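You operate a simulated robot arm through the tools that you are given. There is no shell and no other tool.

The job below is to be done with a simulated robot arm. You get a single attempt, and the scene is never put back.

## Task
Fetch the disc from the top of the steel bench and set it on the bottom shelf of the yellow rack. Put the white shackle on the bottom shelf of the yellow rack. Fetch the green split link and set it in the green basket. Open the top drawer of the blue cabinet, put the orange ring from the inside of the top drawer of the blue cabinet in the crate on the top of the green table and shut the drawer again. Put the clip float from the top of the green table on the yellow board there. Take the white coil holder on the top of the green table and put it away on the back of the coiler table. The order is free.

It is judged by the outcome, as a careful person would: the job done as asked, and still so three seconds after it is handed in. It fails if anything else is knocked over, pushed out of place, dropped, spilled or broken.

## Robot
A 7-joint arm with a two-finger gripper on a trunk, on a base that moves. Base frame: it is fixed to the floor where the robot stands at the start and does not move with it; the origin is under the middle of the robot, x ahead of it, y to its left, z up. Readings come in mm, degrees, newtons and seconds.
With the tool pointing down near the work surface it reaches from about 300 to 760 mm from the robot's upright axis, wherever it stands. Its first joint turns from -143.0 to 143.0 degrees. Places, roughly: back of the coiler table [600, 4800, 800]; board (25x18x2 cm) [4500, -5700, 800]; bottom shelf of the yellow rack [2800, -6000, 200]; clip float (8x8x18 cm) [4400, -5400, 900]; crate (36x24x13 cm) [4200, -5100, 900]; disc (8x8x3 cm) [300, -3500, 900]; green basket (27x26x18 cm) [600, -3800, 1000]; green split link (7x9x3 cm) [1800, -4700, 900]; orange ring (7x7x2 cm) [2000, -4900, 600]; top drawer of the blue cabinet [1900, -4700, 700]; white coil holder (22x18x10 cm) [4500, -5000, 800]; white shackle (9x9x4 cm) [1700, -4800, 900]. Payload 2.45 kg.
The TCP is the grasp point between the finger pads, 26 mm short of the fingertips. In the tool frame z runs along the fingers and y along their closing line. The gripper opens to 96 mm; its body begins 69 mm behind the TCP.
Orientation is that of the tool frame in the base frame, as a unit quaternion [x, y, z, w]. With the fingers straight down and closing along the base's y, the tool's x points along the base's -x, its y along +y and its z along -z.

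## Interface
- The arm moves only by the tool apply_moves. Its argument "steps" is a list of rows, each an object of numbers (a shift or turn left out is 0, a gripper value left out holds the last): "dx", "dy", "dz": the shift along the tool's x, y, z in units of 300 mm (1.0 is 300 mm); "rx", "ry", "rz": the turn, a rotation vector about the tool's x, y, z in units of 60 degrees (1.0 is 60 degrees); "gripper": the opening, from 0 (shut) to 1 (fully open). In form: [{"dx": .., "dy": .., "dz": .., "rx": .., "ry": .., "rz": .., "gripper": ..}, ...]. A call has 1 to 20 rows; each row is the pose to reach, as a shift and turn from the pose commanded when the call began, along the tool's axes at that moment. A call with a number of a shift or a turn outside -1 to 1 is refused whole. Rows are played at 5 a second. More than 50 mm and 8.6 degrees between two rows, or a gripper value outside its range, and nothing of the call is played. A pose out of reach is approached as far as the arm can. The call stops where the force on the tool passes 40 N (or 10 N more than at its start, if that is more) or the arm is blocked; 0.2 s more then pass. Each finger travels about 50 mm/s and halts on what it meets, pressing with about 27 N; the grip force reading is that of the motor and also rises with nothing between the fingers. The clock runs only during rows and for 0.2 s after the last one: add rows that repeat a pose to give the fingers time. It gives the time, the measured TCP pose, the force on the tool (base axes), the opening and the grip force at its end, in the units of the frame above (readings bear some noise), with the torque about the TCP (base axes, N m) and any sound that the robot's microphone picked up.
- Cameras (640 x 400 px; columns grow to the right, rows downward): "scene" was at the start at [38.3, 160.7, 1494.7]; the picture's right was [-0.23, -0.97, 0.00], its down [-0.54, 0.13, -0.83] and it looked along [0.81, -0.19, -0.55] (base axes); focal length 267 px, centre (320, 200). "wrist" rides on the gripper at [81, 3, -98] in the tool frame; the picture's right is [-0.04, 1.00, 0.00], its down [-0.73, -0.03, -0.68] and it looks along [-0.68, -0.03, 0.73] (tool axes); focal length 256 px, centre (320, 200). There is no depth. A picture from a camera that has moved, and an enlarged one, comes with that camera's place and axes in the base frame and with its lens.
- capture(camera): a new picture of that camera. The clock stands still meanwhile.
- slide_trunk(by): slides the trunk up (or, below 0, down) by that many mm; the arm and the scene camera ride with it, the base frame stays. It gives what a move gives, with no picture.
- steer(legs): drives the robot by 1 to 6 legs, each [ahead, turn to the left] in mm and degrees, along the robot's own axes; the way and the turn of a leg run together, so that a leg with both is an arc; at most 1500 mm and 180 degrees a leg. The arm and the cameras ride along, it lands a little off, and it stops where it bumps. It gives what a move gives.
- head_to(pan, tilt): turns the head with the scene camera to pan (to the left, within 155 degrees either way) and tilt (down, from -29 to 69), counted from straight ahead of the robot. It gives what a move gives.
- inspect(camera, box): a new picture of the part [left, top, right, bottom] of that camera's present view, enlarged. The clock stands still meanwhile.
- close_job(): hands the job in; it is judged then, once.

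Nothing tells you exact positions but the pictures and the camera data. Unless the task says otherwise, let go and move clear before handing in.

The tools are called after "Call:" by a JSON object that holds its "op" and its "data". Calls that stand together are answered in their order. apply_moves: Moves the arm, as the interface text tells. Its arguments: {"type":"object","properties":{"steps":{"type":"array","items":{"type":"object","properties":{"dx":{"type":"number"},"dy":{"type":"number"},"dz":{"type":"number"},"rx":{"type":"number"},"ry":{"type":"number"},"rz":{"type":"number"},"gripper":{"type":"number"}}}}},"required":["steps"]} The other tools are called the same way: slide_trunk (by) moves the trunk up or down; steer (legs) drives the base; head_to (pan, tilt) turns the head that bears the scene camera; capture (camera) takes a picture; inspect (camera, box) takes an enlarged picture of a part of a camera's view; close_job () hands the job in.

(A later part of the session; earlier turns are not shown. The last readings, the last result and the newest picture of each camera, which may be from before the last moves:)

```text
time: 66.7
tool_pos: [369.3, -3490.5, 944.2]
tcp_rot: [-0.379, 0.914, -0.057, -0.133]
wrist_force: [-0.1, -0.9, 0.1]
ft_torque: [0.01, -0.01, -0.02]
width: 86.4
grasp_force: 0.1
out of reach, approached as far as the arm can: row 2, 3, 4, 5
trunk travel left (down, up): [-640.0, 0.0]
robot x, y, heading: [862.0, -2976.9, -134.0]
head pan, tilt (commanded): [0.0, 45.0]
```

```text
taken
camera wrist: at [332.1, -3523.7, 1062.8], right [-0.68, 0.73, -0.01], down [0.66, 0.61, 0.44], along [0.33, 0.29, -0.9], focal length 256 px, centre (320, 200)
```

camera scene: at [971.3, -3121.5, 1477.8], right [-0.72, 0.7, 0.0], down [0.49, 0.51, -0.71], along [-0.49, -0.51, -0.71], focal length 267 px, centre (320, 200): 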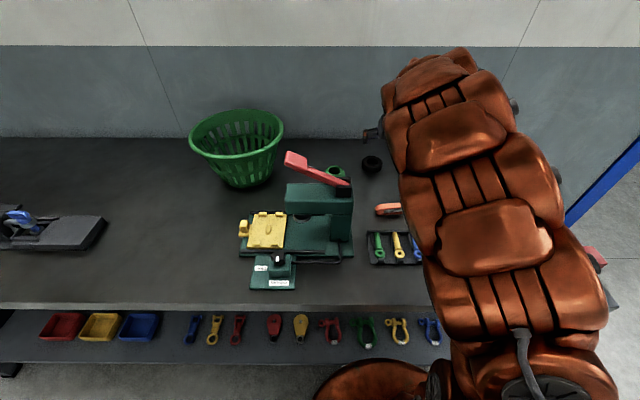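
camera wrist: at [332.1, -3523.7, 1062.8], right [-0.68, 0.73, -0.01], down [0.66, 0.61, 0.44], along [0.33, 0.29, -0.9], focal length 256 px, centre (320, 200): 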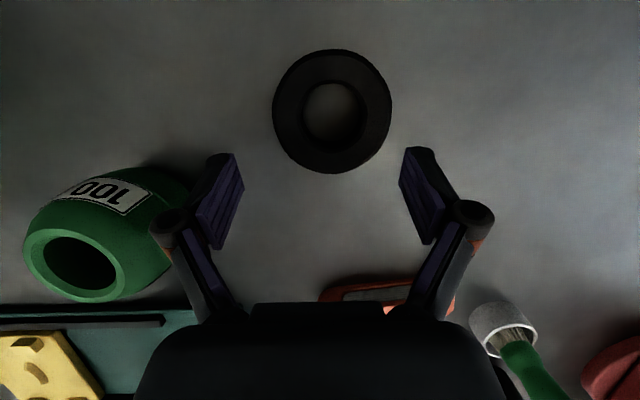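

The disc now lies near (345,-3505), and the tool is tilted only 17 degrees. I position right above the disc and check alignment.

Call:
{"op": "apply_moves", "data": {"steps": [{"dx": 0.03, "dy": 0.011, "dz": 0.034}, {"dx": 0.059, "dy": 0.022, "dz": 0.067}, {"dx": 0.059, "dy": 0.022, "dz": 0.067}]}}

Call:
{"op": "capture", "data": {"camera": "wrist"}}

```text
time: 67.5
tool_pos: [369.2, -3490.8, 944.5]
tcp_rot: [-0.378, 0.914, -0.056, -0.136]
wrist_force: [-0.2, -0.3, -0.4]
ft_torque: [0.02, -0.01, 0.01]
width: 86.3
grasp_force: 0.1
out of reach, approached as far as the arm can: row 1, 2, 3
trunk travel left (down, up): [-640.0, 0.0]
robot x, y, heading: [860.5, -2975.5, -134.1]
head pan, tilt (commanded): [0.0, 45.0]
```

```text
taken
camera wrist: at [332.2, -3523.8, 1062.9], right [-0.68, 0.73, -0.01], down [0.66, 0.62, 0.44], along [0.33, 0.29, -0.9], focal length 256 px, centre (320, 200)
```

wrist: 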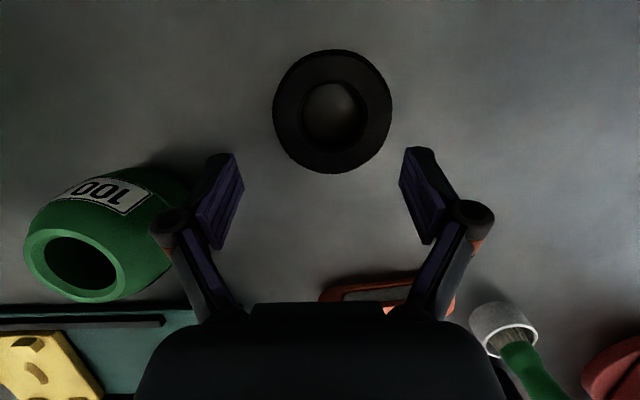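

Not reachable at 17 degrees; I use about 23 degrees instead and move above the disc.

Call:
{"op": "apply_moves", "data": {"steps": [{"ry": 0.05}, {"dx": 0.03, "dy": 0.011, "dz": 0.034, "ry": 0.1}, {"dx": 0.056, "dy": 0.022, "dz": 0.067, "ry": 0.11}, {"dx": 0.056, "dy": 0.022, "dz": 0.067, "ry": 0.11}]}}

Call:
{"op": "capture", "data": {"camera": "wrist"}}

```text
time: 68.5
tool_pos: [348.9, -3500.8, 929.7]
tcp_rot: [-0.374, 0.905, -0.078, -0.187]
wrist_force: [-0.4, -0.5, 0.0]
ft_torque: [0.03, 0.01, 0.0]
width: 86.3
grasp_force: 0.1
trunk travel left (down, up): [-640.0, 0.0]
robot x, y, heading: [857.0, -2974.7, -134.1]
head pan, tilt (commanded): [0.0, 45.0]
```

```text
taken
camera wrist: at [322.2, -3525.2, 1053.4], right [-0.68, 0.73, -0.02], down [0.69, 0.65, 0.33], along [0.25, 0.21, -0.94], focal length 256 px, centre (320, 200)
```

wrist: 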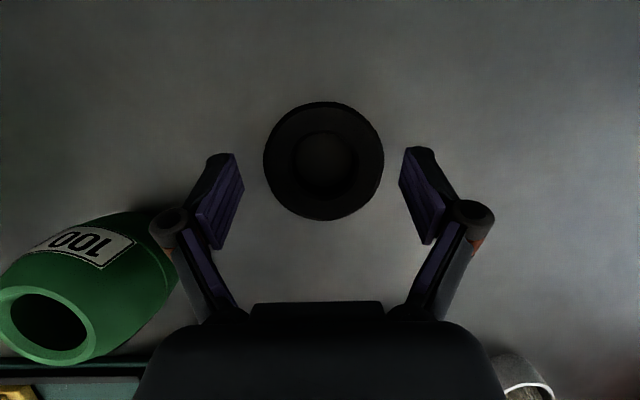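

The disc is nicely centred. I lower straight down about 30 mm and check the force.

Call:
{"op": "apply_moves", "data": {"steps": [{"dx": -0.02, "dy": 0.003, "dz": 0.046}, {"dx": -0.04, "dy": 0.003, "dz": 0.092}, {"dx": -0.04, "dy": 0.003, "dz": 0.092}]}}

Call:
{"op": "capture", "data": {"camera": "wrist"}}

```text
time: 69.3
tool_pos: [348.2, -3500.4, 900.4]
tcp_rot: [-0.375, 0.905, -0.078, -0.187]
wrist_force: [0.1, 0.1, 0.5]
ft_torque: [0.02, 0.01, -0.03]
width: 86.3
grasp_force: 0.0
trunk travel left (down, up): [-640.0, 0.0]
robot x, y, heading: [858.9, -2976.7, -134.2]
head pan, tilt (commanded): [0.0, 45.0]
```

```text
taken
camera wrist: at [321.7, -3524.6, 1022.8], right [-0.68, 0.73, -0.02], down [0.69, 0.65, 0.33], along [0.25, 0.21, -0.94], focal length 256 px, centre (320, 200)
```

wrist: 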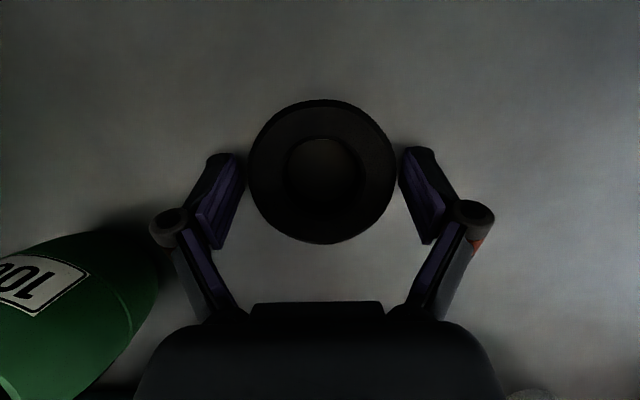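

No bench contact yet at this height, so I ease down in small steps until the tips just touch.

Call:
{"op": "apply_moves", "data": {"steps": [{"dx": -0.004, "dz": 0.009}, {"dx": -0.004, "dz": 0.009}]}}

Call:
{"op": "apply_moves", "data": {"steps": [{"dx": -0.004, "dz": 0.009}, {"dx": -0.004, "dz": 0.009}]}}

Call:
{"op": "apply_moves", "data": {"steps": [{"dx": -0.004, "dz": 0.009}, {"dx": -0.004, "dz": 0.009}]}}

```text
time: 69.9
tool_pos: [348.5, -3500.5, 898.2]
tcp_rot: [-0.375, 0.904, -0.079, -0.188]
wrist_force: [-1.7, -2.5, 7.3]
ft_torque: [0.06, 0.12, 0.04]
width: 87.2
grasp_force: 0.7
trunk travel left (down, up): [-640.0, 0.0]
robot x, y, heading: [860.2, -2972.2, -134.5]
head pan, tilt (commanded): [0.0, 45.0]
```

```text
time: 70.5
tool_pos: [348.1, -3501.9, 896.3]
tcp_rot: [-0.374, 0.904, -0.079, -0.189]
wrist_force: [-4.2, -2.6, 28.4]
ft_torque: [0.05, -0.06, 0.01]
width: 90.5
grasp_force: 16.3
trunk travel left (down, up): [-640.0, 0.0]
robot x, y, heading: [863.3, -2974.5, -134.2]
head pan, tilt (commanded): [0.0, 45.0]
```

```text
time: 70.9
tool_pos: [346.6, -3502.1, 902.1]
tcp_rot: [-0.375, 0.903, -0.082, -0.195]
wrist_force: [11.7, 12.1, 51.9]
ft_torque: [0.5, -0.24, -0.49]
width: 74.0
grasp_force: 28.9
trunk travel left (down, up): [-640.0, 0.0]
robot x, y, heading: [858.9, -2973.4, -134.2]
head pan, tilt (commanded): [0.0, 45.0]
stopped in row 1: the force on the tool passed its limit at 44 N (the readings are from after the stop); the commanded pose is now the measured one
```

The tips met the bench and the fingers shut onto the disc at 74 mm. I look before doing anything else.

Call:
{"op": "capture", "data": {"camera": "wrist"}}

```text
taken
camera wrist: at [322.0, -3524.0, 1026.0], right [-0.68, 0.73, -0.02], down [0.69, 0.65, 0.32], along [0.24, 0.2, -0.95], focal length 256 px, centre (320, 200)
```

wrist: 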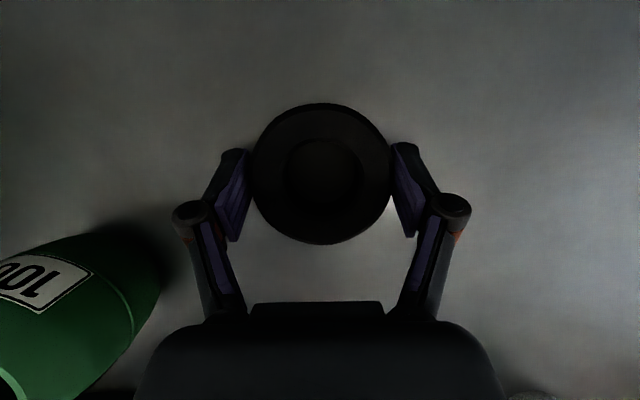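

The pads hold the disc at 74 mm, closer to its full width than before. I keep closing firmly and lift 15 mm to test.

Call:
{"op": "apply_moves", "data": {"steps": [{"gripper": 0.0, "dx": 0.003, "dz": -0.006}, {"gripper": 0.0, "dx": 0.007, "dz": -0.015}, {"gripper": 0.0, "dx": 0.013, "dz": -0.03}, {"gripper": 0.0, "dx": 0.02, "dz": -0.046}, {"gripper": 0.0, "dx": 0.02, "dz": -0.046}]}}

Call:
{"op": "capture", "data": {"camera": "wrist"}}

```text
time: 72.1
tool_pos: [347.8, -3501.0, 910.0]
tcp_rot: [-0.375, 0.904, -0.079, -0.188]
wrist_force: [-0.1, -0.2, -2.2]
ft_torque: [0.0, -0.04, -0.03]
width: 71.0
grasp_force: 26.8
trunk travel left (down, up): [-640.0, 0.0]
robot x, y, heading: [858.0, -2974.9, -133.9]
head pan, tilt (commanded): [0.0, 45.0]
```

```text
taken
camera wrist: at [321.1, -3524.7, 1032.9], right [-0.68, 0.73, -0.02], down [0.69, 0.65, 0.33], along [0.25, 0.21, -0.94], focal length 256 px, centre (320, 200)
```

wrist: 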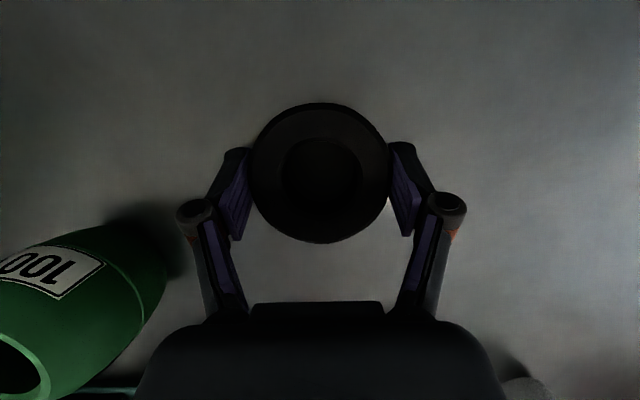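

The force now reads -2 N, so the disc seems to be hanging from the gripper. I lift further slowly.

Call:
{"op": "apply_moves", "data": {"steps": [{"gripper": 0.0, "dx": 0.013, "dz": -0.03}, {"gripper": 0.0, "dx": 0.026, "dz": -0.06}, {"gripper": 0.0, "dx": 0.046, "dz": -0.107}, {"gripper": 0.0, "dx": 0.066, "dz": -0.153}, {"gripper": 0.0, "dx": 0.093, "dz": -0.214}, {"gripper": 0.0, "dx": 0.119, "dz": -0.275}]}}

Call:
{"op": "capture", "data": {"camera": "wrist"}}

```text
time: 73.5
tool_pos: [347.7, -3501.9, 1001.0]
tcp_rot: [-0.374, 0.905, -0.079, -0.189]
wrist_force: [0.3, 0.5, -0.2]
ft_torque: [-0.02, -0.01, 0.0]
width: 71.4
grasp_force: 26.9
trunk travel left (down, up): [-640.0, 0.0]
robot x, y, heading: [857.6, -2974.2, -134.3]
head pan, tilt (commanded): [0.0, 45.0]
```

```text
taken
camera wrist: at [321.6, -3524.9, 1123.6], right [-0.68, 0.73, -0.02], down [0.69, 0.65, 0.33], along [0.25, 0.21, -0.94], focal length 256 px, centre (320, 200)
```

wrist: 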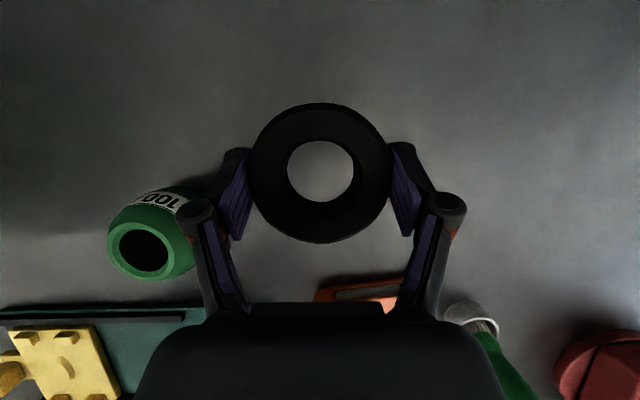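

The disc is securely held. I raise it a bit more, pull the arm in toward me, and then back away from the bench.

Call:
{"op": "apply_moves", "data": {"steps": [{"dx": 0.046, "dz": -0.107}, {"dx": 0.093, "dz": -0.214}, {"dx": -0.03, "dz": -0.267}, {"dx": -0.153, "dz": -0.32}, {"dx": -0.275, "dz": -0.373}, {"dx": -0.397, "dz": -0.426}, {"dx": -0.52, "dz": -0.479}, {"dx": -0.64, "dz": -0.532}, {"dx": -0.764, "dz": -0.585}, {"dx": -0.764, "dz": -0.585}]}}

Call:
{"op": "steer", "data": {"legs": [[-430, 0]]}}

Call:
{"op": "capture", "data": {"camera": "wrist"}}

```text
time: 75.7
tool_pos: [545.5, -3303.8, 1068.5]
tcp_rot: [-0.375, 0.904, -0.079, -0.189]
wrist_force: [0.2, -0.3, -1.2]
ft_torque: [-0.01, 0.01, 0.01]
width: 71.2
grasp_force: 26.8
trunk travel left (down, up): [-640.0, 0.0]
robot x, y, heading: [857.8, -2974.8, -134.2]
head pan, tilt (commanded): [0.0, 45.0]
```

```text
time: 78.3
tool_pos: [842.4, -2997.4, 1068.4]
tcp_rot: [-0.372, 0.905, -0.079, -0.189]
wrist_force: [0.0, -0.1, -2.0]
ft_torque: [-0.02, 0.03, 0.01]
width: 71.0
grasp_force: 27.2
trunk travel left (down, up): [-640.0, 0.0]
robot x, y, heading: [1159.5, -2669.1, -134.6]
head pan, tilt (commanded): [0.0, 45.0]
```

```text
taken
camera wrist: at [815.1, -3019.6, 1192.3], right [-0.68, 0.74, -0.02], down [0.69, 0.64, 0.33], along [0.25, 0.21, -0.94], focal length 256 px, centre (320, 200)
```

wrist: 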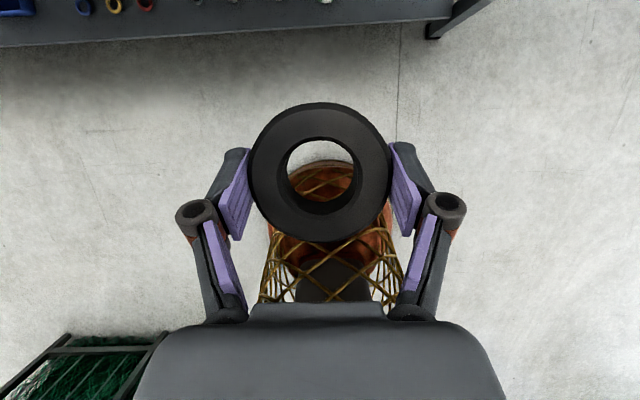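

I turn left to face along the aisle and look at what lies ahead.

Call:
{"op": "steer", "data": {"legs": [[0, 89.6]]}}

Call:
{"op": "head_to", "data": {"pan": 0, "tilt": 20}}

Call:
{"op": "capture", "data": {"camera": "scene"}}

Call:
{"op": "head_to", "data": {"pan": -30, "tilt": 20}}

Call:
{"op": "capture", "data": {"camera": "scene"}}

```text
time: 82.5
tool_pos: [1482.7, -2989.3, 1068.9]
tcp_rot: [0.901, -0.383, 0.19, 0.079]
wrist_force: [-0.1, -0.1, -1.0]
ft_torque: [0.01, -0.01, -0.01]
width: 71.0
grasp_force: 27.0
trunk travel left (down, up): [-640.0, 0.0]
robot x, y, heading: [1160.8, -2668.1, -45.6]
head pan, tilt (commanded): [0.0, 45.0]
```

```text
time: 83.4
tool_pos: [1483.3, -2989.7, 1069.5]
tcp_rot: [0.901, -0.383, 0.189, 0.08]
wrist_force: [0.1, 0.5, -0.8]
ft_torque: [-0.01, -0.01, -0.01]
width: 71.2
grasp_force: 27.0
trunk travel left (down, up): [-640.0, 0.0]
robot x, y, heading: [1158.8, -2666.8, -45.3]
head pan, tilt (commanded): [0.0, 20.0]
```

```text
taken
camera scene: at [1320.2, -2570.0, 1631.4], right [-0.71, -0.7, 0.0], down [-0.24, 0.24, -0.94], along [0.66, -0.67, -0.34], focal length 267 px, centre (320, 200)
```

scene: 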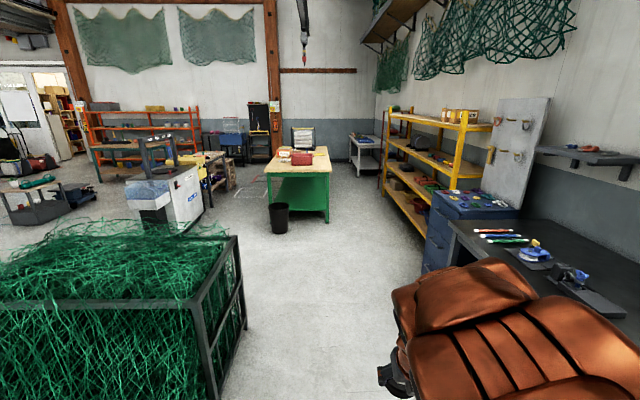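

```text
time: 84.3
tool_pos: [1483.3, -2991.0, 1069.0]
tcp_rot: [0.901, -0.382, 0.189, 0.08]
wrist_force: [0.3, 0.2, -1.5]
ft_torque: [0.03, -0.02, -0.02]
width: 71.1
grasp_force: 26.9
trunk travel left (down, up): [-640.0, 0.0]
robot x, y, heading: [1156.1, -2668.4, -45.3]
head pan, tilt (commanded): [-30.0, 20.0]
```

```text
taken
camera scene: at [1278.4, -2594.0, 1631.5], right [-0.97, -0.26, 0.0], down [-0.09, 0.33, -0.94], along [0.24, -0.91, -0.34], focal length 267 px, centre (320, 200)
```

scene: 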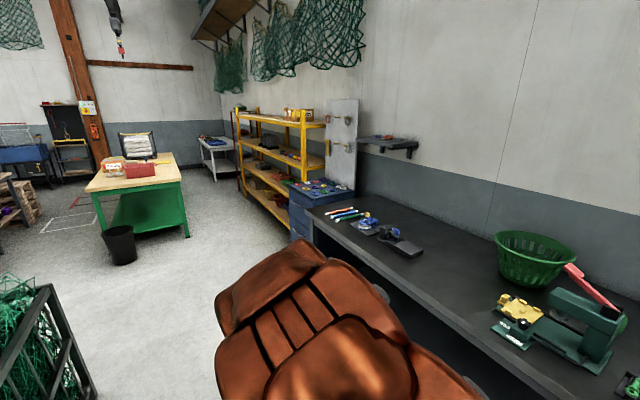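

The aisle is clear: net bin on the left, cabinet and yellow rack on the right, green table with a waste bin ahead. I drive 2200 mm forward and look at the rack.

Call:
{"op": "steer", "data": {"legs": [[1500, 0], [700, 0]]}}

Call:
{"op": "head_to", "data": {"pan": -45, "tilt": 30}}

Call:
{"op": "capture", "data": {"camera": "scene"}}

Call:
{"op": "head_to", "data": {"pan": -95, "tilt": 30}}

Call:
{"op": "capture", "data": {"camera": "scene"}}

Call:
{"op": "head_to", "data": {"pan": 0, "tilt": 25}}

Call:
{"op": "capture", "data": {"camera": "scene"}}

```text
time: 95.2
tool_pos: [3030.4, -4559.5, 1069.9]
tcp_rot: [0.899, -0.387, 0.189, 0.081]
wrist_force: [0.5, 0.2, -0.9]
ft_torque: [-0.01, -0.02, -0.01]
width: 71.1
grasp_force: 26.8
trunk travel left (down, up): [-640.0, 0.0]
robot x, y, heading: [2705.3, -4235.3, -45.9]
head pan, tilt (commanded): [-30.0, 20.0]
```

```text
time: 96.0
tool_pos: [3030.3, -4559.0, 1068.2]
tcp_rot: [0.899, -0.386, 0.189, 0.082]
wrist_force: [0.4, -0.5, -0.8]
ft_torque: [0.01, -0.01, -0.04]
width: 71.2
grasp_force: 27.3
trunk travel left (down, up): [-640.0, 0.0]
robot x, y, heading: [2707.4, -4237.5, -45.4]
head pan, tilt (commanded): [-45.0, 30.0]
```

```text
taken
camera scene: at [2805.0, -4163.3, 1615.5], right [-1.0, 0.01, 0.0], down [0.01, 0.5, -0.87], along [-0.01, -0.87, -0.5], focal length 267 px, centre (320, 200)
```

scene: 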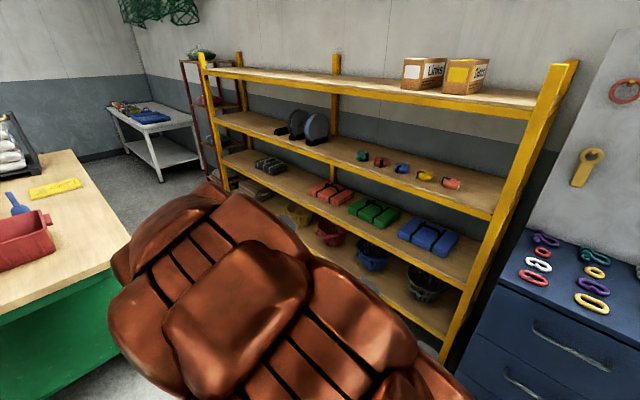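

```text
time: 97.2
tool_pos: [3031.5, -4560.4, 1069.5]
tcp_rot: [0.899, -0.387, 0.189, 0.081]
wrist_force: [0.0, 0.0, -0.7]
ft_torque: [0.0, -0.02, 0.01]
width: 70.9
grasp_force: 26.9
trunk travel left (down, up): [-640.0, 0.0]
robot x, y, heading: [2709.9, -4235.6, -45.7]
head pan, tilt (commanded): [-95.0, 30.0]
```

```text
taken
camera scene: at [2736.0, -4130.3, 1615.4], right [-0.64, 0.77, 0.0], down [0.39, 0.32, -0.87], along [-0.67, -0.55, -0.5], focal length 267 px, centre (320, 200)
```

scene: 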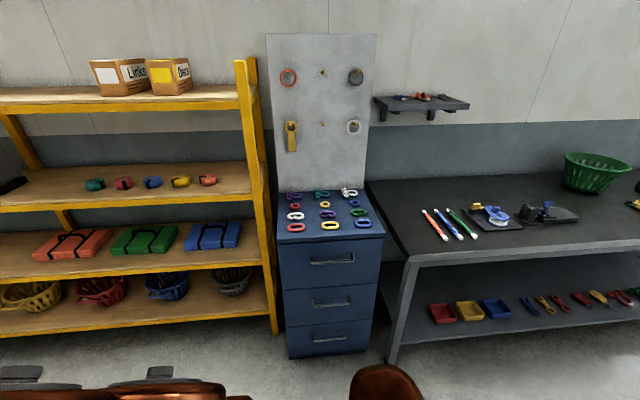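

```text
time: 98.9
tool_pos: [3029.5, -4560.3, 1068.7]
tcp_rot: [0.899, -0.386, 0.188, 0.08]
wrist_force: [-0.7, 0.5, -1.1]
ft_torque: [0.0, -0.01, 0.01]
width: 71.0
grasp_force: 27.3
trunk travel left (down, up): [-640.0, 0.0]
robot x, y, heading: [2704.6, -4233.4, -45.4]
head pan, tilt (commanded): [0.0, 25.0]
```

```text
taken
camera scene: at [2870.3, -4138.7, 1623.4], right [-0.72, -0.7, 0.0], down [-0.3, 0.3, -0.91], along [0.63, -0.65, -0.42], focal length 267 px, centre (320, 200)
```

scene: 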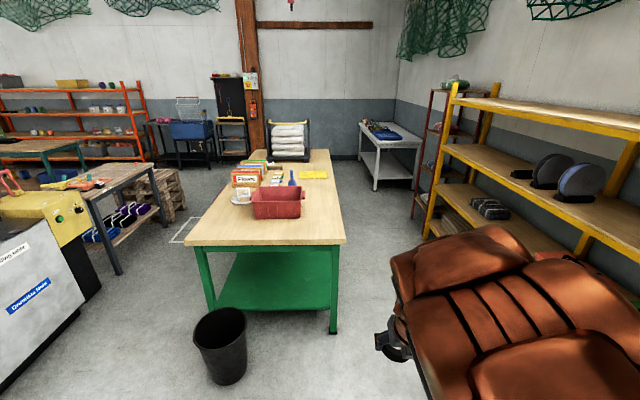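

I see the rack's bottom shelf (z about 200) holds baskets, and the cabinet top carries rows of small links. I zoom in on both.

Call:
{"op": "head_to", "data": {"pan": -95, "tilt": 30}}

Call:
{"op": "inspect", "data": {"camera": "scene", "box": [0, 240, 280, 380]}}

Call:
{"op": "inspect", "data": {"camera": "scene", "box": [265, 175, 405, 262]}}

Call:
{"op": "inspect", "data": {"camera": "scene", "box": [265, 230, 405, 370]}}

```text
time: 100.6
tool_pos: [3030.8, -4560.4, 1069.6]
tcp_rot: [0.899, -0.386, 0.189, 0.081]
wrist_force: [0.1, 0.1, -1.0]
ft_torque: [0.0, -0.03, 0.05]
width: 70.9
grasp_force: 27.0
trunk travel left (down, up): [-640.0, 0.0]
robot x, y, heading: [2706.9, -4244.1, -45.5]
head pan, tilt (commanded): [-95.0, 30.0]
```

```text
2.29 times, centred on (140, 310) of scene
camera zoom: at [2736.0, -4130.2, 1615.4], right [-0.63, 0.77, 0.0], down [0.39, 0.32, -0.87], along [-0.67, -0.55, -0.5], focal length 610 px, centre (731, -51)
```

zoom: 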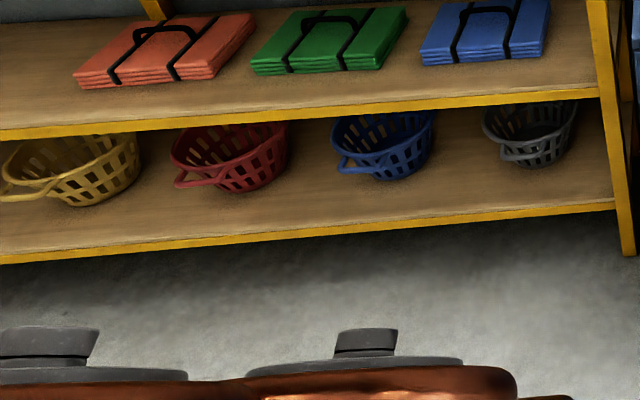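

```text
4.57 times, centred on (335, 218) of scene
camera zoom: at [2736.0, -4130.2, 1615.4], right [-0.63, 0.77, 0.0], down [0.39, 0.32, -0.87], along [-0.67, -0.55, -0.5], focal length 1220 px, centre (251, 115)
```

zoom: 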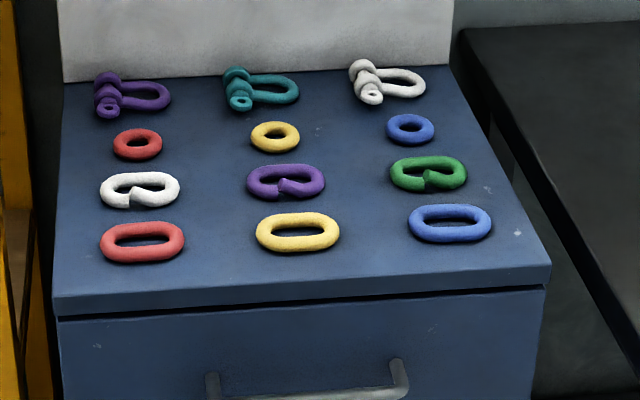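

```text
2.86 times, centred on (335, 300) of scene
camera zoom: at [2736.0, -4130.2, 1615.4], right [-0.63, 0.77, 0.0], down [0.39, 0.32, -0.87], along [-0.67, -0.55, -0.5], focal length 762 px, centre (277, -86)
```

zoom: 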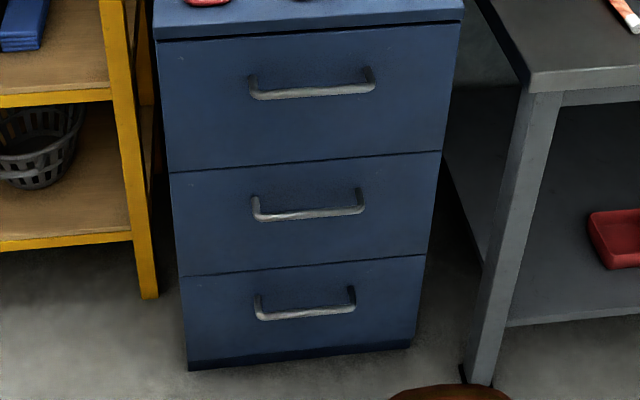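

The green split link and white shackle are on the right-hand column of the cabinet top, and there is a free strip along the front of the rack's bottom shelf between baskets. I drive ahead and turn to face the rack at the gap between the black and blue baskets.

Call:
{"op": "steer", "data": {"legs": [[590, 0], [0, -89.5]]}}

Call:
{"op": "head_to", "data": {"pan": 0, "tilt": 40}}

Call:
{"op": "capture", "data": {"camera": "scene"}}

```text
time: 107.7
tool_pos: [2811.8, -4989.4, 1070.0]
tcp_rot: [-0.375, 0.904, -0.079, -0.19]
wrist_force: [-0.5, -0.2, -1.0]
ft_torque: [-0.02, 0.01, 0.0]
width: 70.9
grasp_force: 27.1
trunk travel left (down, up): [-640.0, 0.0]
robot x, y, heading: [3125.7, -4660.5, -134.2]
head pan, tilt (commanded): [-95.0, 30.0]
```

```text
time: 109.4
tool_pos: [2810.7, -4990.2, 1069.8]
tcp_rot: [-0.375, 0.904, -0.079, -0.19]
wrist_force: [-0.5, 1.1, -0.5]
ft_torque: [-0.01, -0.03, 0.01]
width: 70.9
grasp_force: 27.0
trunk travel left (down, up): [-640.0, 0.0]
robot x, y, heading: [3125.9, -4662.6, -134.2]
head pan, tilt (commanded): [0.0, 40.0]
```

```text
taken
camera scene: at [3233.0, -4810.1, 1600.1], right [-0.72, 0.7, 0.0], down [0.45, 0.46, -0.77], along [-0.53, -0.55, -0.64], focal length 267 px, centre (320, 200)
```

scene: 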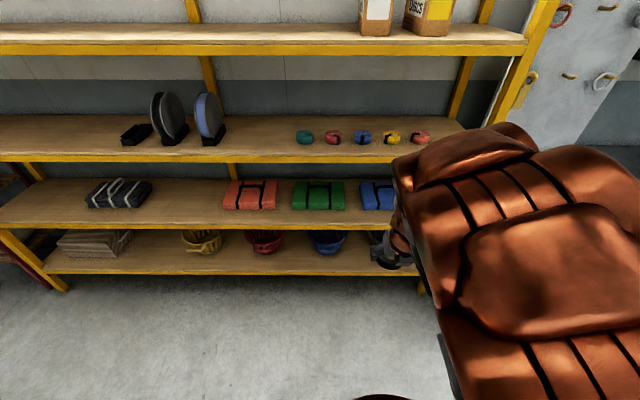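

I am square to the rack at the right gap. I lower the trunk so the arm works at bottom-shelf height.

Call:
{"op": "slide_trunk", "data": {"by": -620}}

Call:
{"op": "capture", "data": {"camera": "scene"}}

Call:
{"op": "capture", "data": {"camera": "wrist"}}

```text
refused: -620 is not a number from -400 to 400
```

```text
taken
camera scene: at [3233.0, -4810.1, 1600.1], right [-0.72, 0.7, 0.0], down [0.45, 0.46, -0.77], along [-0.53, -0.55, -0.64], focal length 267 px, centre (320, 200)
```

scene: 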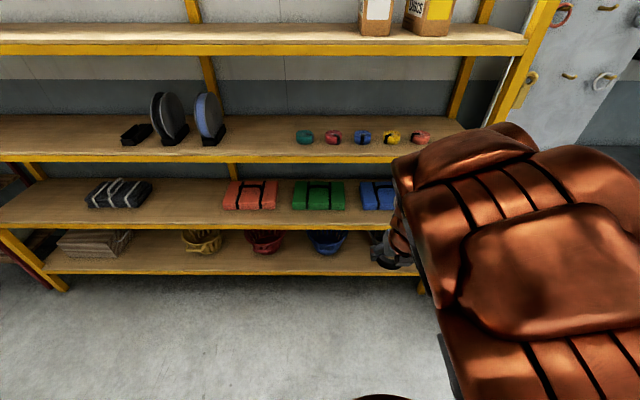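

```text
taken
camera wrist: at [2784.1, -5012.6, 1192.4], right [-0.68, 0.73, -0.02], down [0.69, 0.65, 0.33], along [0.25, 0.21, -0.94], focal length 256 px, centre (320, 200)
```

wrist: 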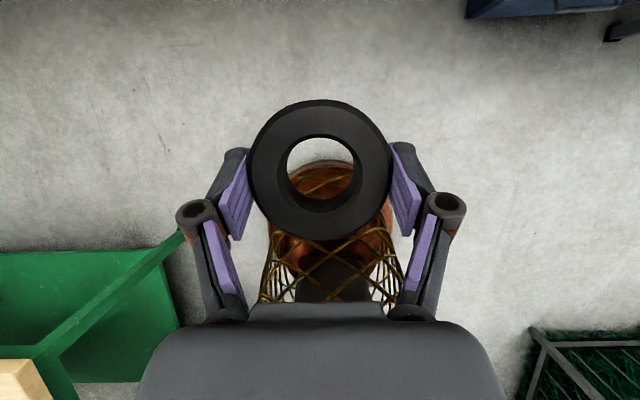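

The slide is limited to 400 mm at a time, so I lower in two stages.

Call:
{"op": "slide_trunk", "data": {"by": -310}}

Call:
{"op": "slide_trunk", "data": {"by": -290}}

Call:
{"op": "head_to", "data": {"pan": 0, "tilt": 25}}

Call:
{"op": "capture", "data": {"camera": "scene"}}

Call:
{"op": "capture", "data": {"camera": "wrist"}}

```text
time: 112.5
tool_pos: [2809.9, -4989.9, 759.2]
tcp_rot: [-0.375, 0.904, -0.079, -0.189]
wrist_force: [-0.5, 0.1, -0.2]
ft_torque: [-0.05, 0.01, -0.01]
width: 71.3
grasp_force: 26.7
trunk travel left (down, up): [-330.0, 310.0]
robot x, y, heading: [3128.5, -4658.5, -134.1]
head pan, tilt (commanded): [0.0, 40.0]
```

```text
time: 115.4
tool_pos: [2810.8, -4990.2, 468.7]
tcp_rot: [-0.374, 0.904, -0.078, -0.19]
wrist_force: [-0.3, 0.0, -1.0]
ft_torque: [-0.01, 0.0, 0.0]
width: 71.4
grasp_force: 26.9
trunk travel left (down, up): [-40.0, 600.0]
robot x, y, heading: [3126.7, -4657.9, -134.3]
head pan, tilt (commanded): [0.0, 40.0]
```

```text
time: 116.2
tool_pos: [2810.0, -4990.3, 469.7]
tcp_rot: [-0.374, 0.904, -0.078, -0.191]
wrist_force: [0.2, 0.5, -0.8]
ft_torque: [0.02, 0.01, -0.03]
width: 71.4
grasp_force: 26.7
trunk travel left (down, up): [-40.0, 600.0]
robot x, y, heading: [3129.1, -4658.0, -134.4]
head pan, tilt (commanded): [0.0, 25.0]
```

```text
taken
camera scene: at [3228.1, -4815.2, 1023.3], right [-0.72, 0.7, 0.0], down [0.29, 0.3, -0.91], along [-0.63, -0.65, -0.42], focal length 267 px, centre (320, 200)
```

scene: 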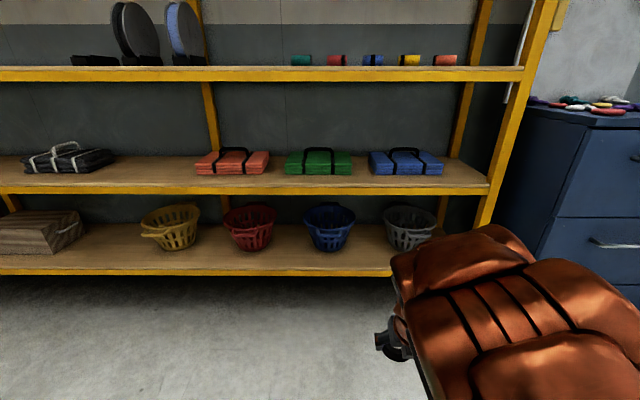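

```text
taken
camera wrist: at [2784.0, -5012.5, 592.3], right [-0.68, 0.73, -0.02], down [0.69, 0.65, 0.33], along [0.25, 0.21, -0.94], focal length 256 px, centre (320, 200)
```

wrist: 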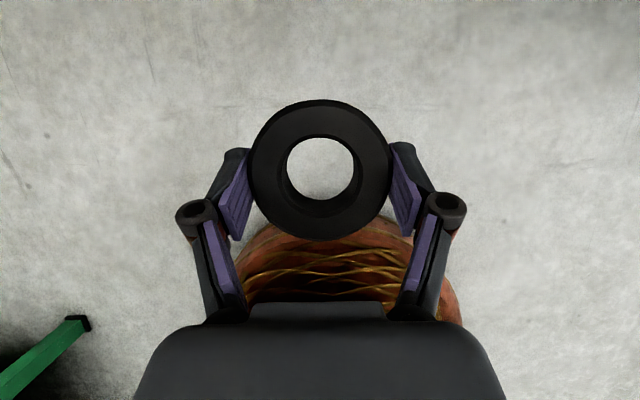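

The shelf front edge is at about z=200 and the gap between the black and blue baskets is just right of my arm. I lower and extend the arm with a bit more tilt, staying short of the rack for now.

Call:
{"op": "apply_moves", "data": {"steps": [{"dx": 0.008, "dy": 0.039, "dz": 0.121, "ry": 0.03}, {"dx": 0.016, "dy": 0.078, "dz": 0.242, "ry": 0.06}, {"dx": 0.025, "dy": 0.117, "dz": 0.363, "ry": 0.09}, {"dx": 0.033, "dy": 0.155, "dz": 0.484, "ry": 0.12}, {"dx": 0.041, "dy": 0.194, "dz": 0.605, "ry": 0.145}, {"dx": 0.049, "dy": 0.233, "dz": 0.726, "ry": 0.167}, {"dx": 0.049, "dy": 0.233, "dz": 0.726, "ry": 0.167}]}}

Call:
{"op": "capture", "data": {"camera": "scene"}}

```text
time: 117.8
tool_pos: [2689.6, -5011.9, 276.5]
tcp_rot: [-0.367, 0.884, -0.112, -0.268]
wrist_force: [0.5, -1.0, -0.4]
ft_torque: [0.02, -0.02, 0.0]
width: 71.3
grasp_force: 27.0
trunk travel left (down, up): [-40.0, 600.0]
robot x, y, heading: [3121.6, -4661.7, -134.1]
head pan, tilt (commanded): [0.0, 25.0]
```

```text
taken
camera scene: at [3228.0, -4815.2, 1023.5], right [-0.72, 0.7, 0.0], down [0.29, 0.3, -0.91], along [-0.63, -0.65, -0.42], focal length 267 px, centre (320, 200)
```

scene: 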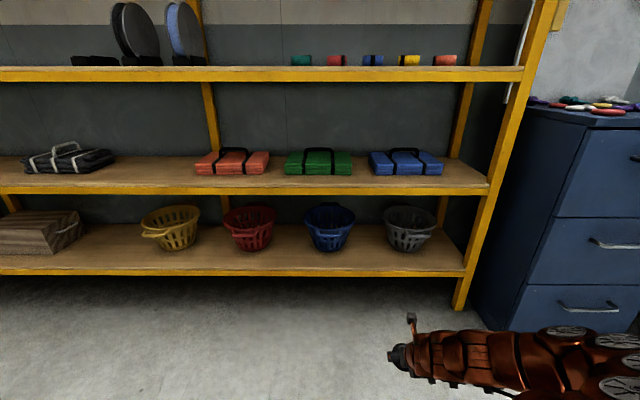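

The arm is low and in line with the gap. I zoom in on the hand to judge its clearance under the second shelf.

Call:
{"op": "inspect", "data": {"camera": "scene", "box": [370, 290, 530, 400]}}

Call:
{"op": "head_to", "data": {"pan": -30, "tilt": 45}}

Call:
{"op": "capture", "data": {"camera": "scene"}}

```text
3.64 times, centred on (450, 345) of scene
camera zoom: at [3228.0, -4815.2, 1023.5], right [-0.72, 0.7, 0.0], down [0.29, 0.3, -0.91], along [-0.63, -0.65, -0.42], focal length 970 px, centre (-153, -327)
```

zoom: 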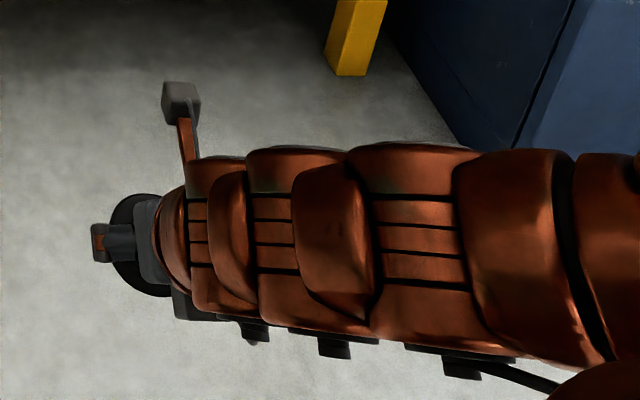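

```text
time: 118.8
tool_pos: [2689.8, -5011.4, 276.8]
tcp_rot: [-0.366, 0.884, -0.112, -0.269]
wrist_force: [1.1, -0.1, -0.5]
ft_torque: [-0.01, -0.02, 0.0]
width: 71.1
grasp_force: 26.6
trunk travel left (down, up): [-40.0, 600.0]
robot x, y, heading: [3123.0, -4661.8, -134.1]
head pan, tilt (commanded): [-30.0, 45.0]
```

```text
taken
camera scene: at [3213.9, -4771.4, 992.9], right [-0.27, 0.96, 0.0], down [0.68, 0.19, -0.71], along [-0.68, -0.19, -0.71], focal length 267 px, centre (320, 200)
```

scene: 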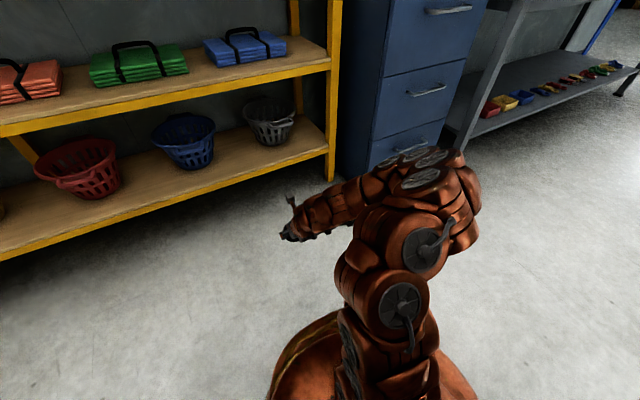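

The hand should clear the second shelf, but my elbow sticks out to the right toward the cabinet. I shift the base 400 mm left along the rack so I use the gap between the blue and red baskets instead.

Call:
{"op": "steer", "data": {"legs": [[0, -90], [-400, 0], [0, 89.5]]}}

Call:
{"op": "head_to", "data": {"pan": -15, "tilt": 30}}

Call:
{"op": "capture", "data": {"camera": "scene"}}

```text
time: 128.9
tool_pos: [2957.5, -5281.0, 276.7]
tcp_rot: [-0.354, 0.889, -0.108, -0.27]
wrist_force: [-0.6, 0.4, -0.2]
ft_torque: [-0.01, 0.0, 0.0]
width: 71.1
grasp_force: 26.8
trunk travel left (down, up): [-40.0, 600.0]
robot x, y, heading: [3403.5, -4942.2, -135.9]
head pan, tilt (commanded): [-30.0, 45.0]
```

```text
time: 129.7
tool_pos: [2956.6, -5280.6, 277.0]
tcp_rot: [-0.353, 0.889, -0.108, -0.269]
wrist_force: [-0.4, 0.8, -0.2]
ft_torque: [-0.02, -0.03, 0.05]
width: 71.1
grasp_force: 27.4
trunk travel left (down, up): [-40.0, 600.0]
robot x, y, heading: [3404.9, -4942.0, -136.1]
head pan, tilt (commanded): [-15.0, 30.0]
```

```text
taken
camera scene: at [3488.2, -5080.7, 1015.4], right [-0.49, 0.87, 0.0], down [0.44, 0.24, -0.87], along [-0.76, -0.42, -0.5], focal length 267 px, centre (320, 200)
```

scene: 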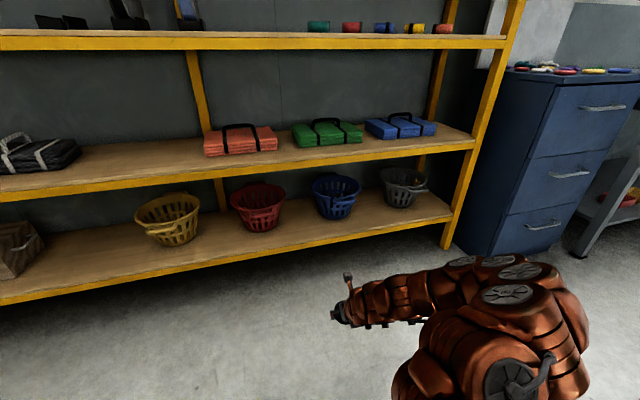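

Now the gripper lines up with the gap between the blue and red baskets. I drive 480 mm forward and check the view before the last bit.

Call:
{"op": "steer", "data": {"legs": [[480, 0]]}}

Call:
{"op": "head_to", "data": {"pan": -25, "tilt": 40}}

Call:
{"op": "capture", "data": {"camera": "scene"}}

Call:
{"op": "capture", "data": {"camera": "wrist"}}

```text
time: 132.5
tool_pos: [2615.7, -5614.9, 276.4]
tcp_rot: [-0.353, 0.889, -0.107, -0.27]
wrist_force: [-2.4, -3.7, 8.8]
ft_torque: [0.06, -0.1, -0.02]
width: 71.0
grasp_force: 27.1
trunk travel left (down, up): [-40.0, 600.0]
robot x, y, heading: [3058.9, -5279.3, -135.9]
head pan, tilt (commanded): [-15.0, 30.0]
```

```text
time: 133.2
tool_pos: [2614.3, -5614.6, 275.6]
tcp_rot: [-0.354, 0.889, -0.108, -0.27]
wrist_force: [-0.1, -0.4, 4.6]
ft_torque: [0.07, -0.08, -0.05]
width: 71.3
grasp_force: 26.7
trunk travel left (down, up): [-40.0, 600.0]
robot x, y, heading: [3059.7, -5275.1, -135.8]
head pan, tilt (commanded): [-25.0, 40.0]
```

```text
taken
camera scene: at [3144.7, -5397.0, 1000.1], right [-0.33, 0.94, 0.0], down [0.61, 0.21, -0.77], along [-0.72, -0.25, -0.64], focal length 267 px, centre (320, 200)
```

scene: 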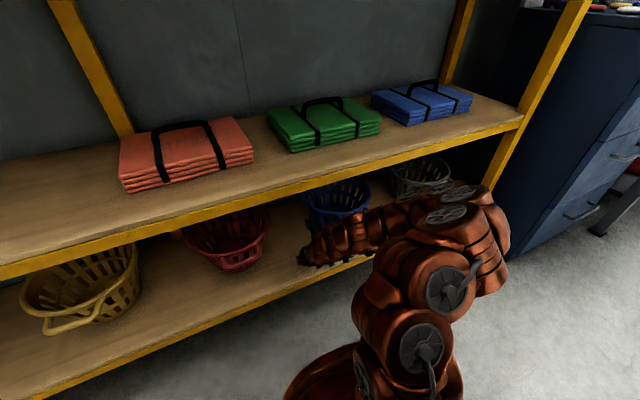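

```text
taken
camera wrist: at [2603.7, -5621.4, 404.1], right [-0.66, 0.75, -0.02], down [0.74, 0.66, 0.16], along [0.13, 0.09, -0.99], focal length 256 px, centre (320, 200)
```

wrist: 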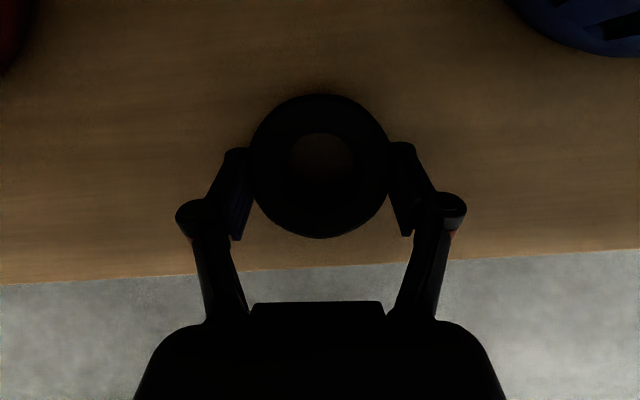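

The disc seems to be just brushing the shelf surface and sits about 20 mm inside the front edge. I lift a few millimetres, push 30 mm deeper, and look again.

Call:
{"op": "apply_moves", "data": {"steps": [{"dx": 0.015, "dz": -0.022}, {"dx": 0.055, "dz": 0.005}, {"dx": 0.098, "dz": 0.034}, {"dx": 0.098, "dz": 0.034}]}}

Call:
{"op": "capture", "data": {"camera": "wrist"}}

```text
time: 134.2
tool_pos: [2593.6, -5635.6, 284.9]
tcp_rot: [-0.354, 0.889, -0.108, -0.27]
wrist_force: [0.5, -0.2, -1.3]
ft_torque: [-0.02, -0.02, 0.01]
width: 70.8
grasp_force: 27.5
trunk travel left (down, up): [-40.0, 600.0]
robot x, y, heading: [3058.1, -5273.7, -135.8]
head pan, tilt (commanded): [-25.0, 40.0]
```

```text
taken
camera wrist: at [2581.7, -5642.2, 411.6], right [-0.66, 0.75, -0.02], down [0.74, 0.66, 0.16], along [0.13, 0.09, -0.99], focal length 256 px, centre (320, 200)
```

wrist: 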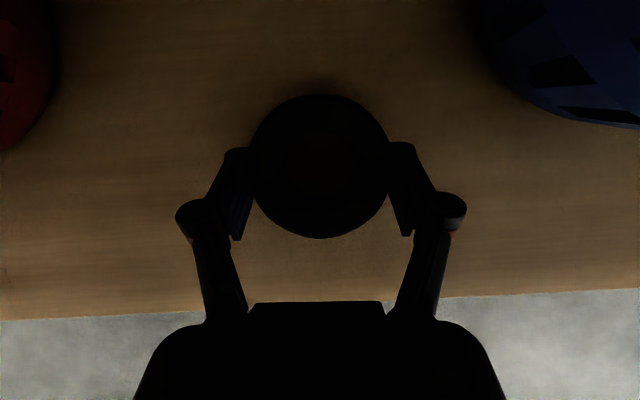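

The disc is now about 40 mm inside the edge and hanging free. I lower gently until it rests on the shelf.

Call:
{"op": "apply_moves", "data": {"steps": [{"dx": -0.0075, "dz": 0.011}, {"dx": -0.015, "dz": 0.022}, {"dx": -0.015, "dz": 0.022}]}}

Call:
{"op": "apply_moves", "data": {"steps": [{"dx": -0.004, "dz": 0.0055}, {"dx": -0.0075, "dz": 0.011}, {"dx": -0.0075, "dz": 0.011}]}}

```text
time: 135.0
tool_pos: [2593.1, -5636.0, 276.5]
tcp_rot: [-0.354, 0.889, -0.107, -0.27]
wrist_force: [-0.2, 1.4, 3.2]
ft_torque: [0.13, -0.07, 0.03]
width: 71.3
grasp_force: 27.3
trunk travel left (down, up): [-40.0, 600.0]
robot x, y, heading: [3061.1, -5273.8, -135.7]
head pan, tilt (commanded): [-25.0, 40.0]
```

```text
time: 135.8
tool_pos: [2592.8, -5634.6, 273.5]
tcp_rot: [-0.353, 0.889, -0.108, -0.271]
wrist_force: [-6.2, -6.1, 19.8]
ft_torque: [0.29, -0.1, 0.06]
width: 71.1
grasp_force: 26.7
trunk travel left (down, up): [-40.0, 600.0]
robot x, y, heading: [3059.9, -5273.2, -136.0]
head pan, tilt (commanded): [-25.0, 40.0]
```

The disc's near edge is on the shelf. I ease off slightly and open the gripper so it settles.

Call:
{"op": "apply_moves", "data": {"steps": [{"dx": 0.002, "dz": -0.003}, {"dx": 0.002, "dz": -0.003, "gripper": 0.78}, {"dx": 0.002, "dz": -0.003, "gripper": 0.85}, {"dx": 0.002, "dz": -0.003, "gripper": 1.0}, {"dx": 0.002, "dz": -0.003, "gripper": 1.0}]}}

Call:
{"op": "capture", "data": {"camera": "wrist"}}

```text
time: 137.0
tool_pos: [2592.0, -5634.3, 272.9]
tcp_rot: [-0.354, 0.889, -0.107, -0.27]
wrist_force: [-0.6, -0.7, 0.1]
ft_torque: [-0.03, -0.05, -0.04]
width: 96.0
grasp_force: 0.1
trunk travel left (down, up): [-40.0, 600.0]
robot x, y, heading: [3060.6, -5278.6, -135.7]
head pan, tilt (commanded): [-25.0, 40.0]
```

```text
taken
camera wrist: at [2581.9, -5641.7, 400.8], right [-0.66, 0.75, -0.02], down [0.74, 0.66, 0.16], along [0.13, 0.09, -0.99], focal length 256 px, centre (320, 200)
```

wrist: 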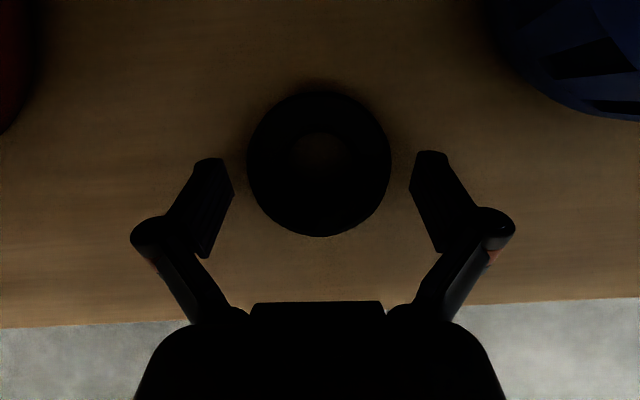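

The disc rests on the bottom shelf. I withdraw the gripper back and up, then back the base away from the rack.

Call:
{"op": "apply_moves", "data": {"steps": [{"dz": -0.07}, {"dz": -0.14}, {"dz": -0.21}]}}

Call:
{"op": "steer", "data": {"legs": [[-480, 0]]}}

Call:
{"op": "capture", "data": {"camera": "scene"}}

```text
time: 137.8
tool_pos: [2618.8, -5612.0, 326.4]
tcp_rot: [-0.353, 0.89, -0.107, -0.269]
wrist_force: [-0.4, -0.2, 0.1]
ft_torque: [-0.01, -0.01, 0.04]
width: 96.2
grasp_force: 0.1
trunk travel left (down, up): [-40.0, 600.0]
robot x, y, heading: [3056.9, -5276.0, -135.7]
head pan, tilt (commanded): [-25.0, 40.0]
```

```text
time: 140.7
tool_pos: [2963.8, -5275.7, 325.6]
tcp_rot: [-0.354, 0.889, -0.108, -0.27]
wrist_force: [-0.1, 0.1, -0.3]
ft_torque: [0.01, 0.04, 0.04]
width: 95.8
grasp_force: 0.1
trunk travel left (down, up): [-40.0, 600.0]
robot x, y, heading: [3407.1, -4937.9, -136.1]
head pan, tilt (commanded): [-25.0, 40.0]
```

```text
taken
camera scene: at [3489.8, -5061.5, 1000.1], right [-0.33, 0.94, 0.0], down [0.61, 0.21, -0.77], along [-0.72, -0.25, -0.64], focal length 267 px, centre (320, 200)
```

scene: 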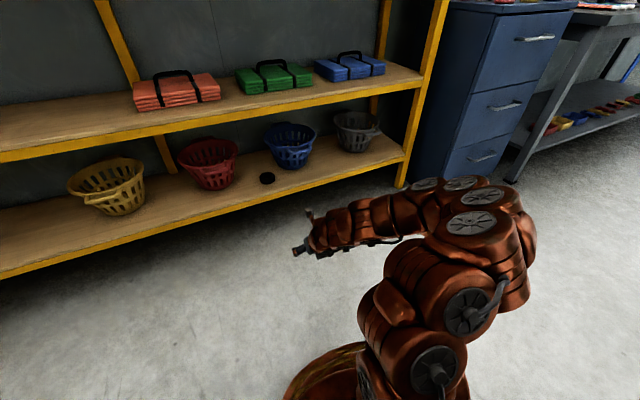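

The disc sits well on the bottom shelf. Next is the white shackle: I raise the trunk, lift the arm and drive back to face the cabinet.

Call:
{"op": "slide_trunk", "data": {"by": 400}}

Call:
{"op": "slide_trunk", "data": {"by": 200}}

Call:
{"op": "apply_moves", "data": {"steps": [{"dx": 0.07, "dz": -0.12}, {"dx": 0.14, "dz": -0.24}, {"dx": 0.18, "dz": -0.36}, {"dx": 0.18, "dz": -0.48}, {"dx": 0.18, "dz": -0.48}]}}

Call:
{"op": "steer", "data": {"legs": [[0, -90], [1250, 0], [0, 90.5]]}}

Call:
{"op": "head_to", "data": {"pan": 0, "tilt": 40}}

Call:
{"op": "capture", "data": {"camera": "scene"}}

```text
time: 144.5
tool_pos: [2963.1, -5275.4, 726.4]
tcp_rot: [-0.354, 0.889, -0.108, -0.269]
wrist_force: [-0.4, -0.3, 0.5]
ft_torque: [-0.01, 0.02, -0.02]
width: 96.1
grasp_force: 0.1
trunk travel left (down, up): [-440.0, 200.0]
robot x, y, heading: [3405.1, -4943.5, -135.8]
head pan, tilt (commanded): [-25.0, 40.0]
```

```text
time: 146.7
tool_pos: [2963.3, -5276.0, 925.1]
tcp_rot: [-0.353, 0.89, -0.107, -0.27]
wrist_force: [0.5, 1.0, -0.1]
ft_torque: [-0.01, 0.0, 0.05]
width: 96.1
grasp_force: 0.0
trunk travel left (down, up): [-640.0, 0.0]
robot x, y, heading: [3406.1, -4937.8, -135.7]
head pan, tilt (commanded): [-25.0, 40.0]
```

```text
time: 147.9
tool_pos: [2989.0, -5250.8, 1076.5]
tcp_rot: [-0.354, 0.889, -0.108, -0.269]
wrist_force: [-0.7, -0.2, 0.8]
ft_torque: [0.02, 0.02, -0.02]
width: 96.1
grasp_force: 0.1
trunk travel left (down, up): [-640.0, 0.0]
robot x, y, heading: [3405.7, -4941.1, -135.9]
head pan, tilt (commanded): [-25.0, 40.0]
```

```text
time: 161.9
tool_pos: [2117.3, -4363.0, 1076.9]
tcp_rot: [-0.359, 0.887, -0.109, -0.27]
wrist_force: [0.4, -0.2, 0.0]
ft_torque: [0.0, 0.01, 0.01]
width: 96.1
grasp_force: 0.1
trunk travel left (down, up): [-640.0, 0.0]
robot x, y, heading: [2534.1, -4049.9, -135.2]
head pan, tilt (commanded): [-25.0, 40.0]
```

```text
time: 162.8
tool_pos: [2118.3, -4363.5, 1075.5]
tcp_rot: [-0.359, 0.887, -0.109, -0.269]
wrist_force: [-0.1, -0.5, 0.1]
ft_torque: [-0.01, -0.04, 0.02]
width: 95.9
grasp_force: 0.1
trunk travel left (down, up): [-640.0, 0.0]
robot x, y, heading: [2531.1, -4046.3, -135.2]
head pan, tilt (commanded): [0.0, 40.0]
```

```text
taken
camera scene: at [2636.6, -4199.2, 1600.1], right [-0.71, 0.71, 0.0], down [0.46, 0.45, -0.77], along [-0.54, -0.54, -0.64], focal length 267 px, centre (320, 200)
```

scene: 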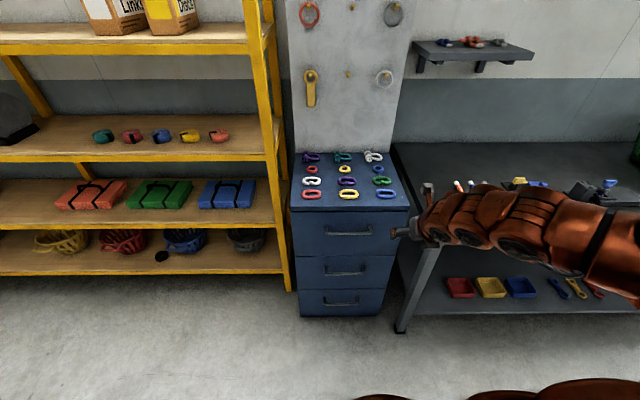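

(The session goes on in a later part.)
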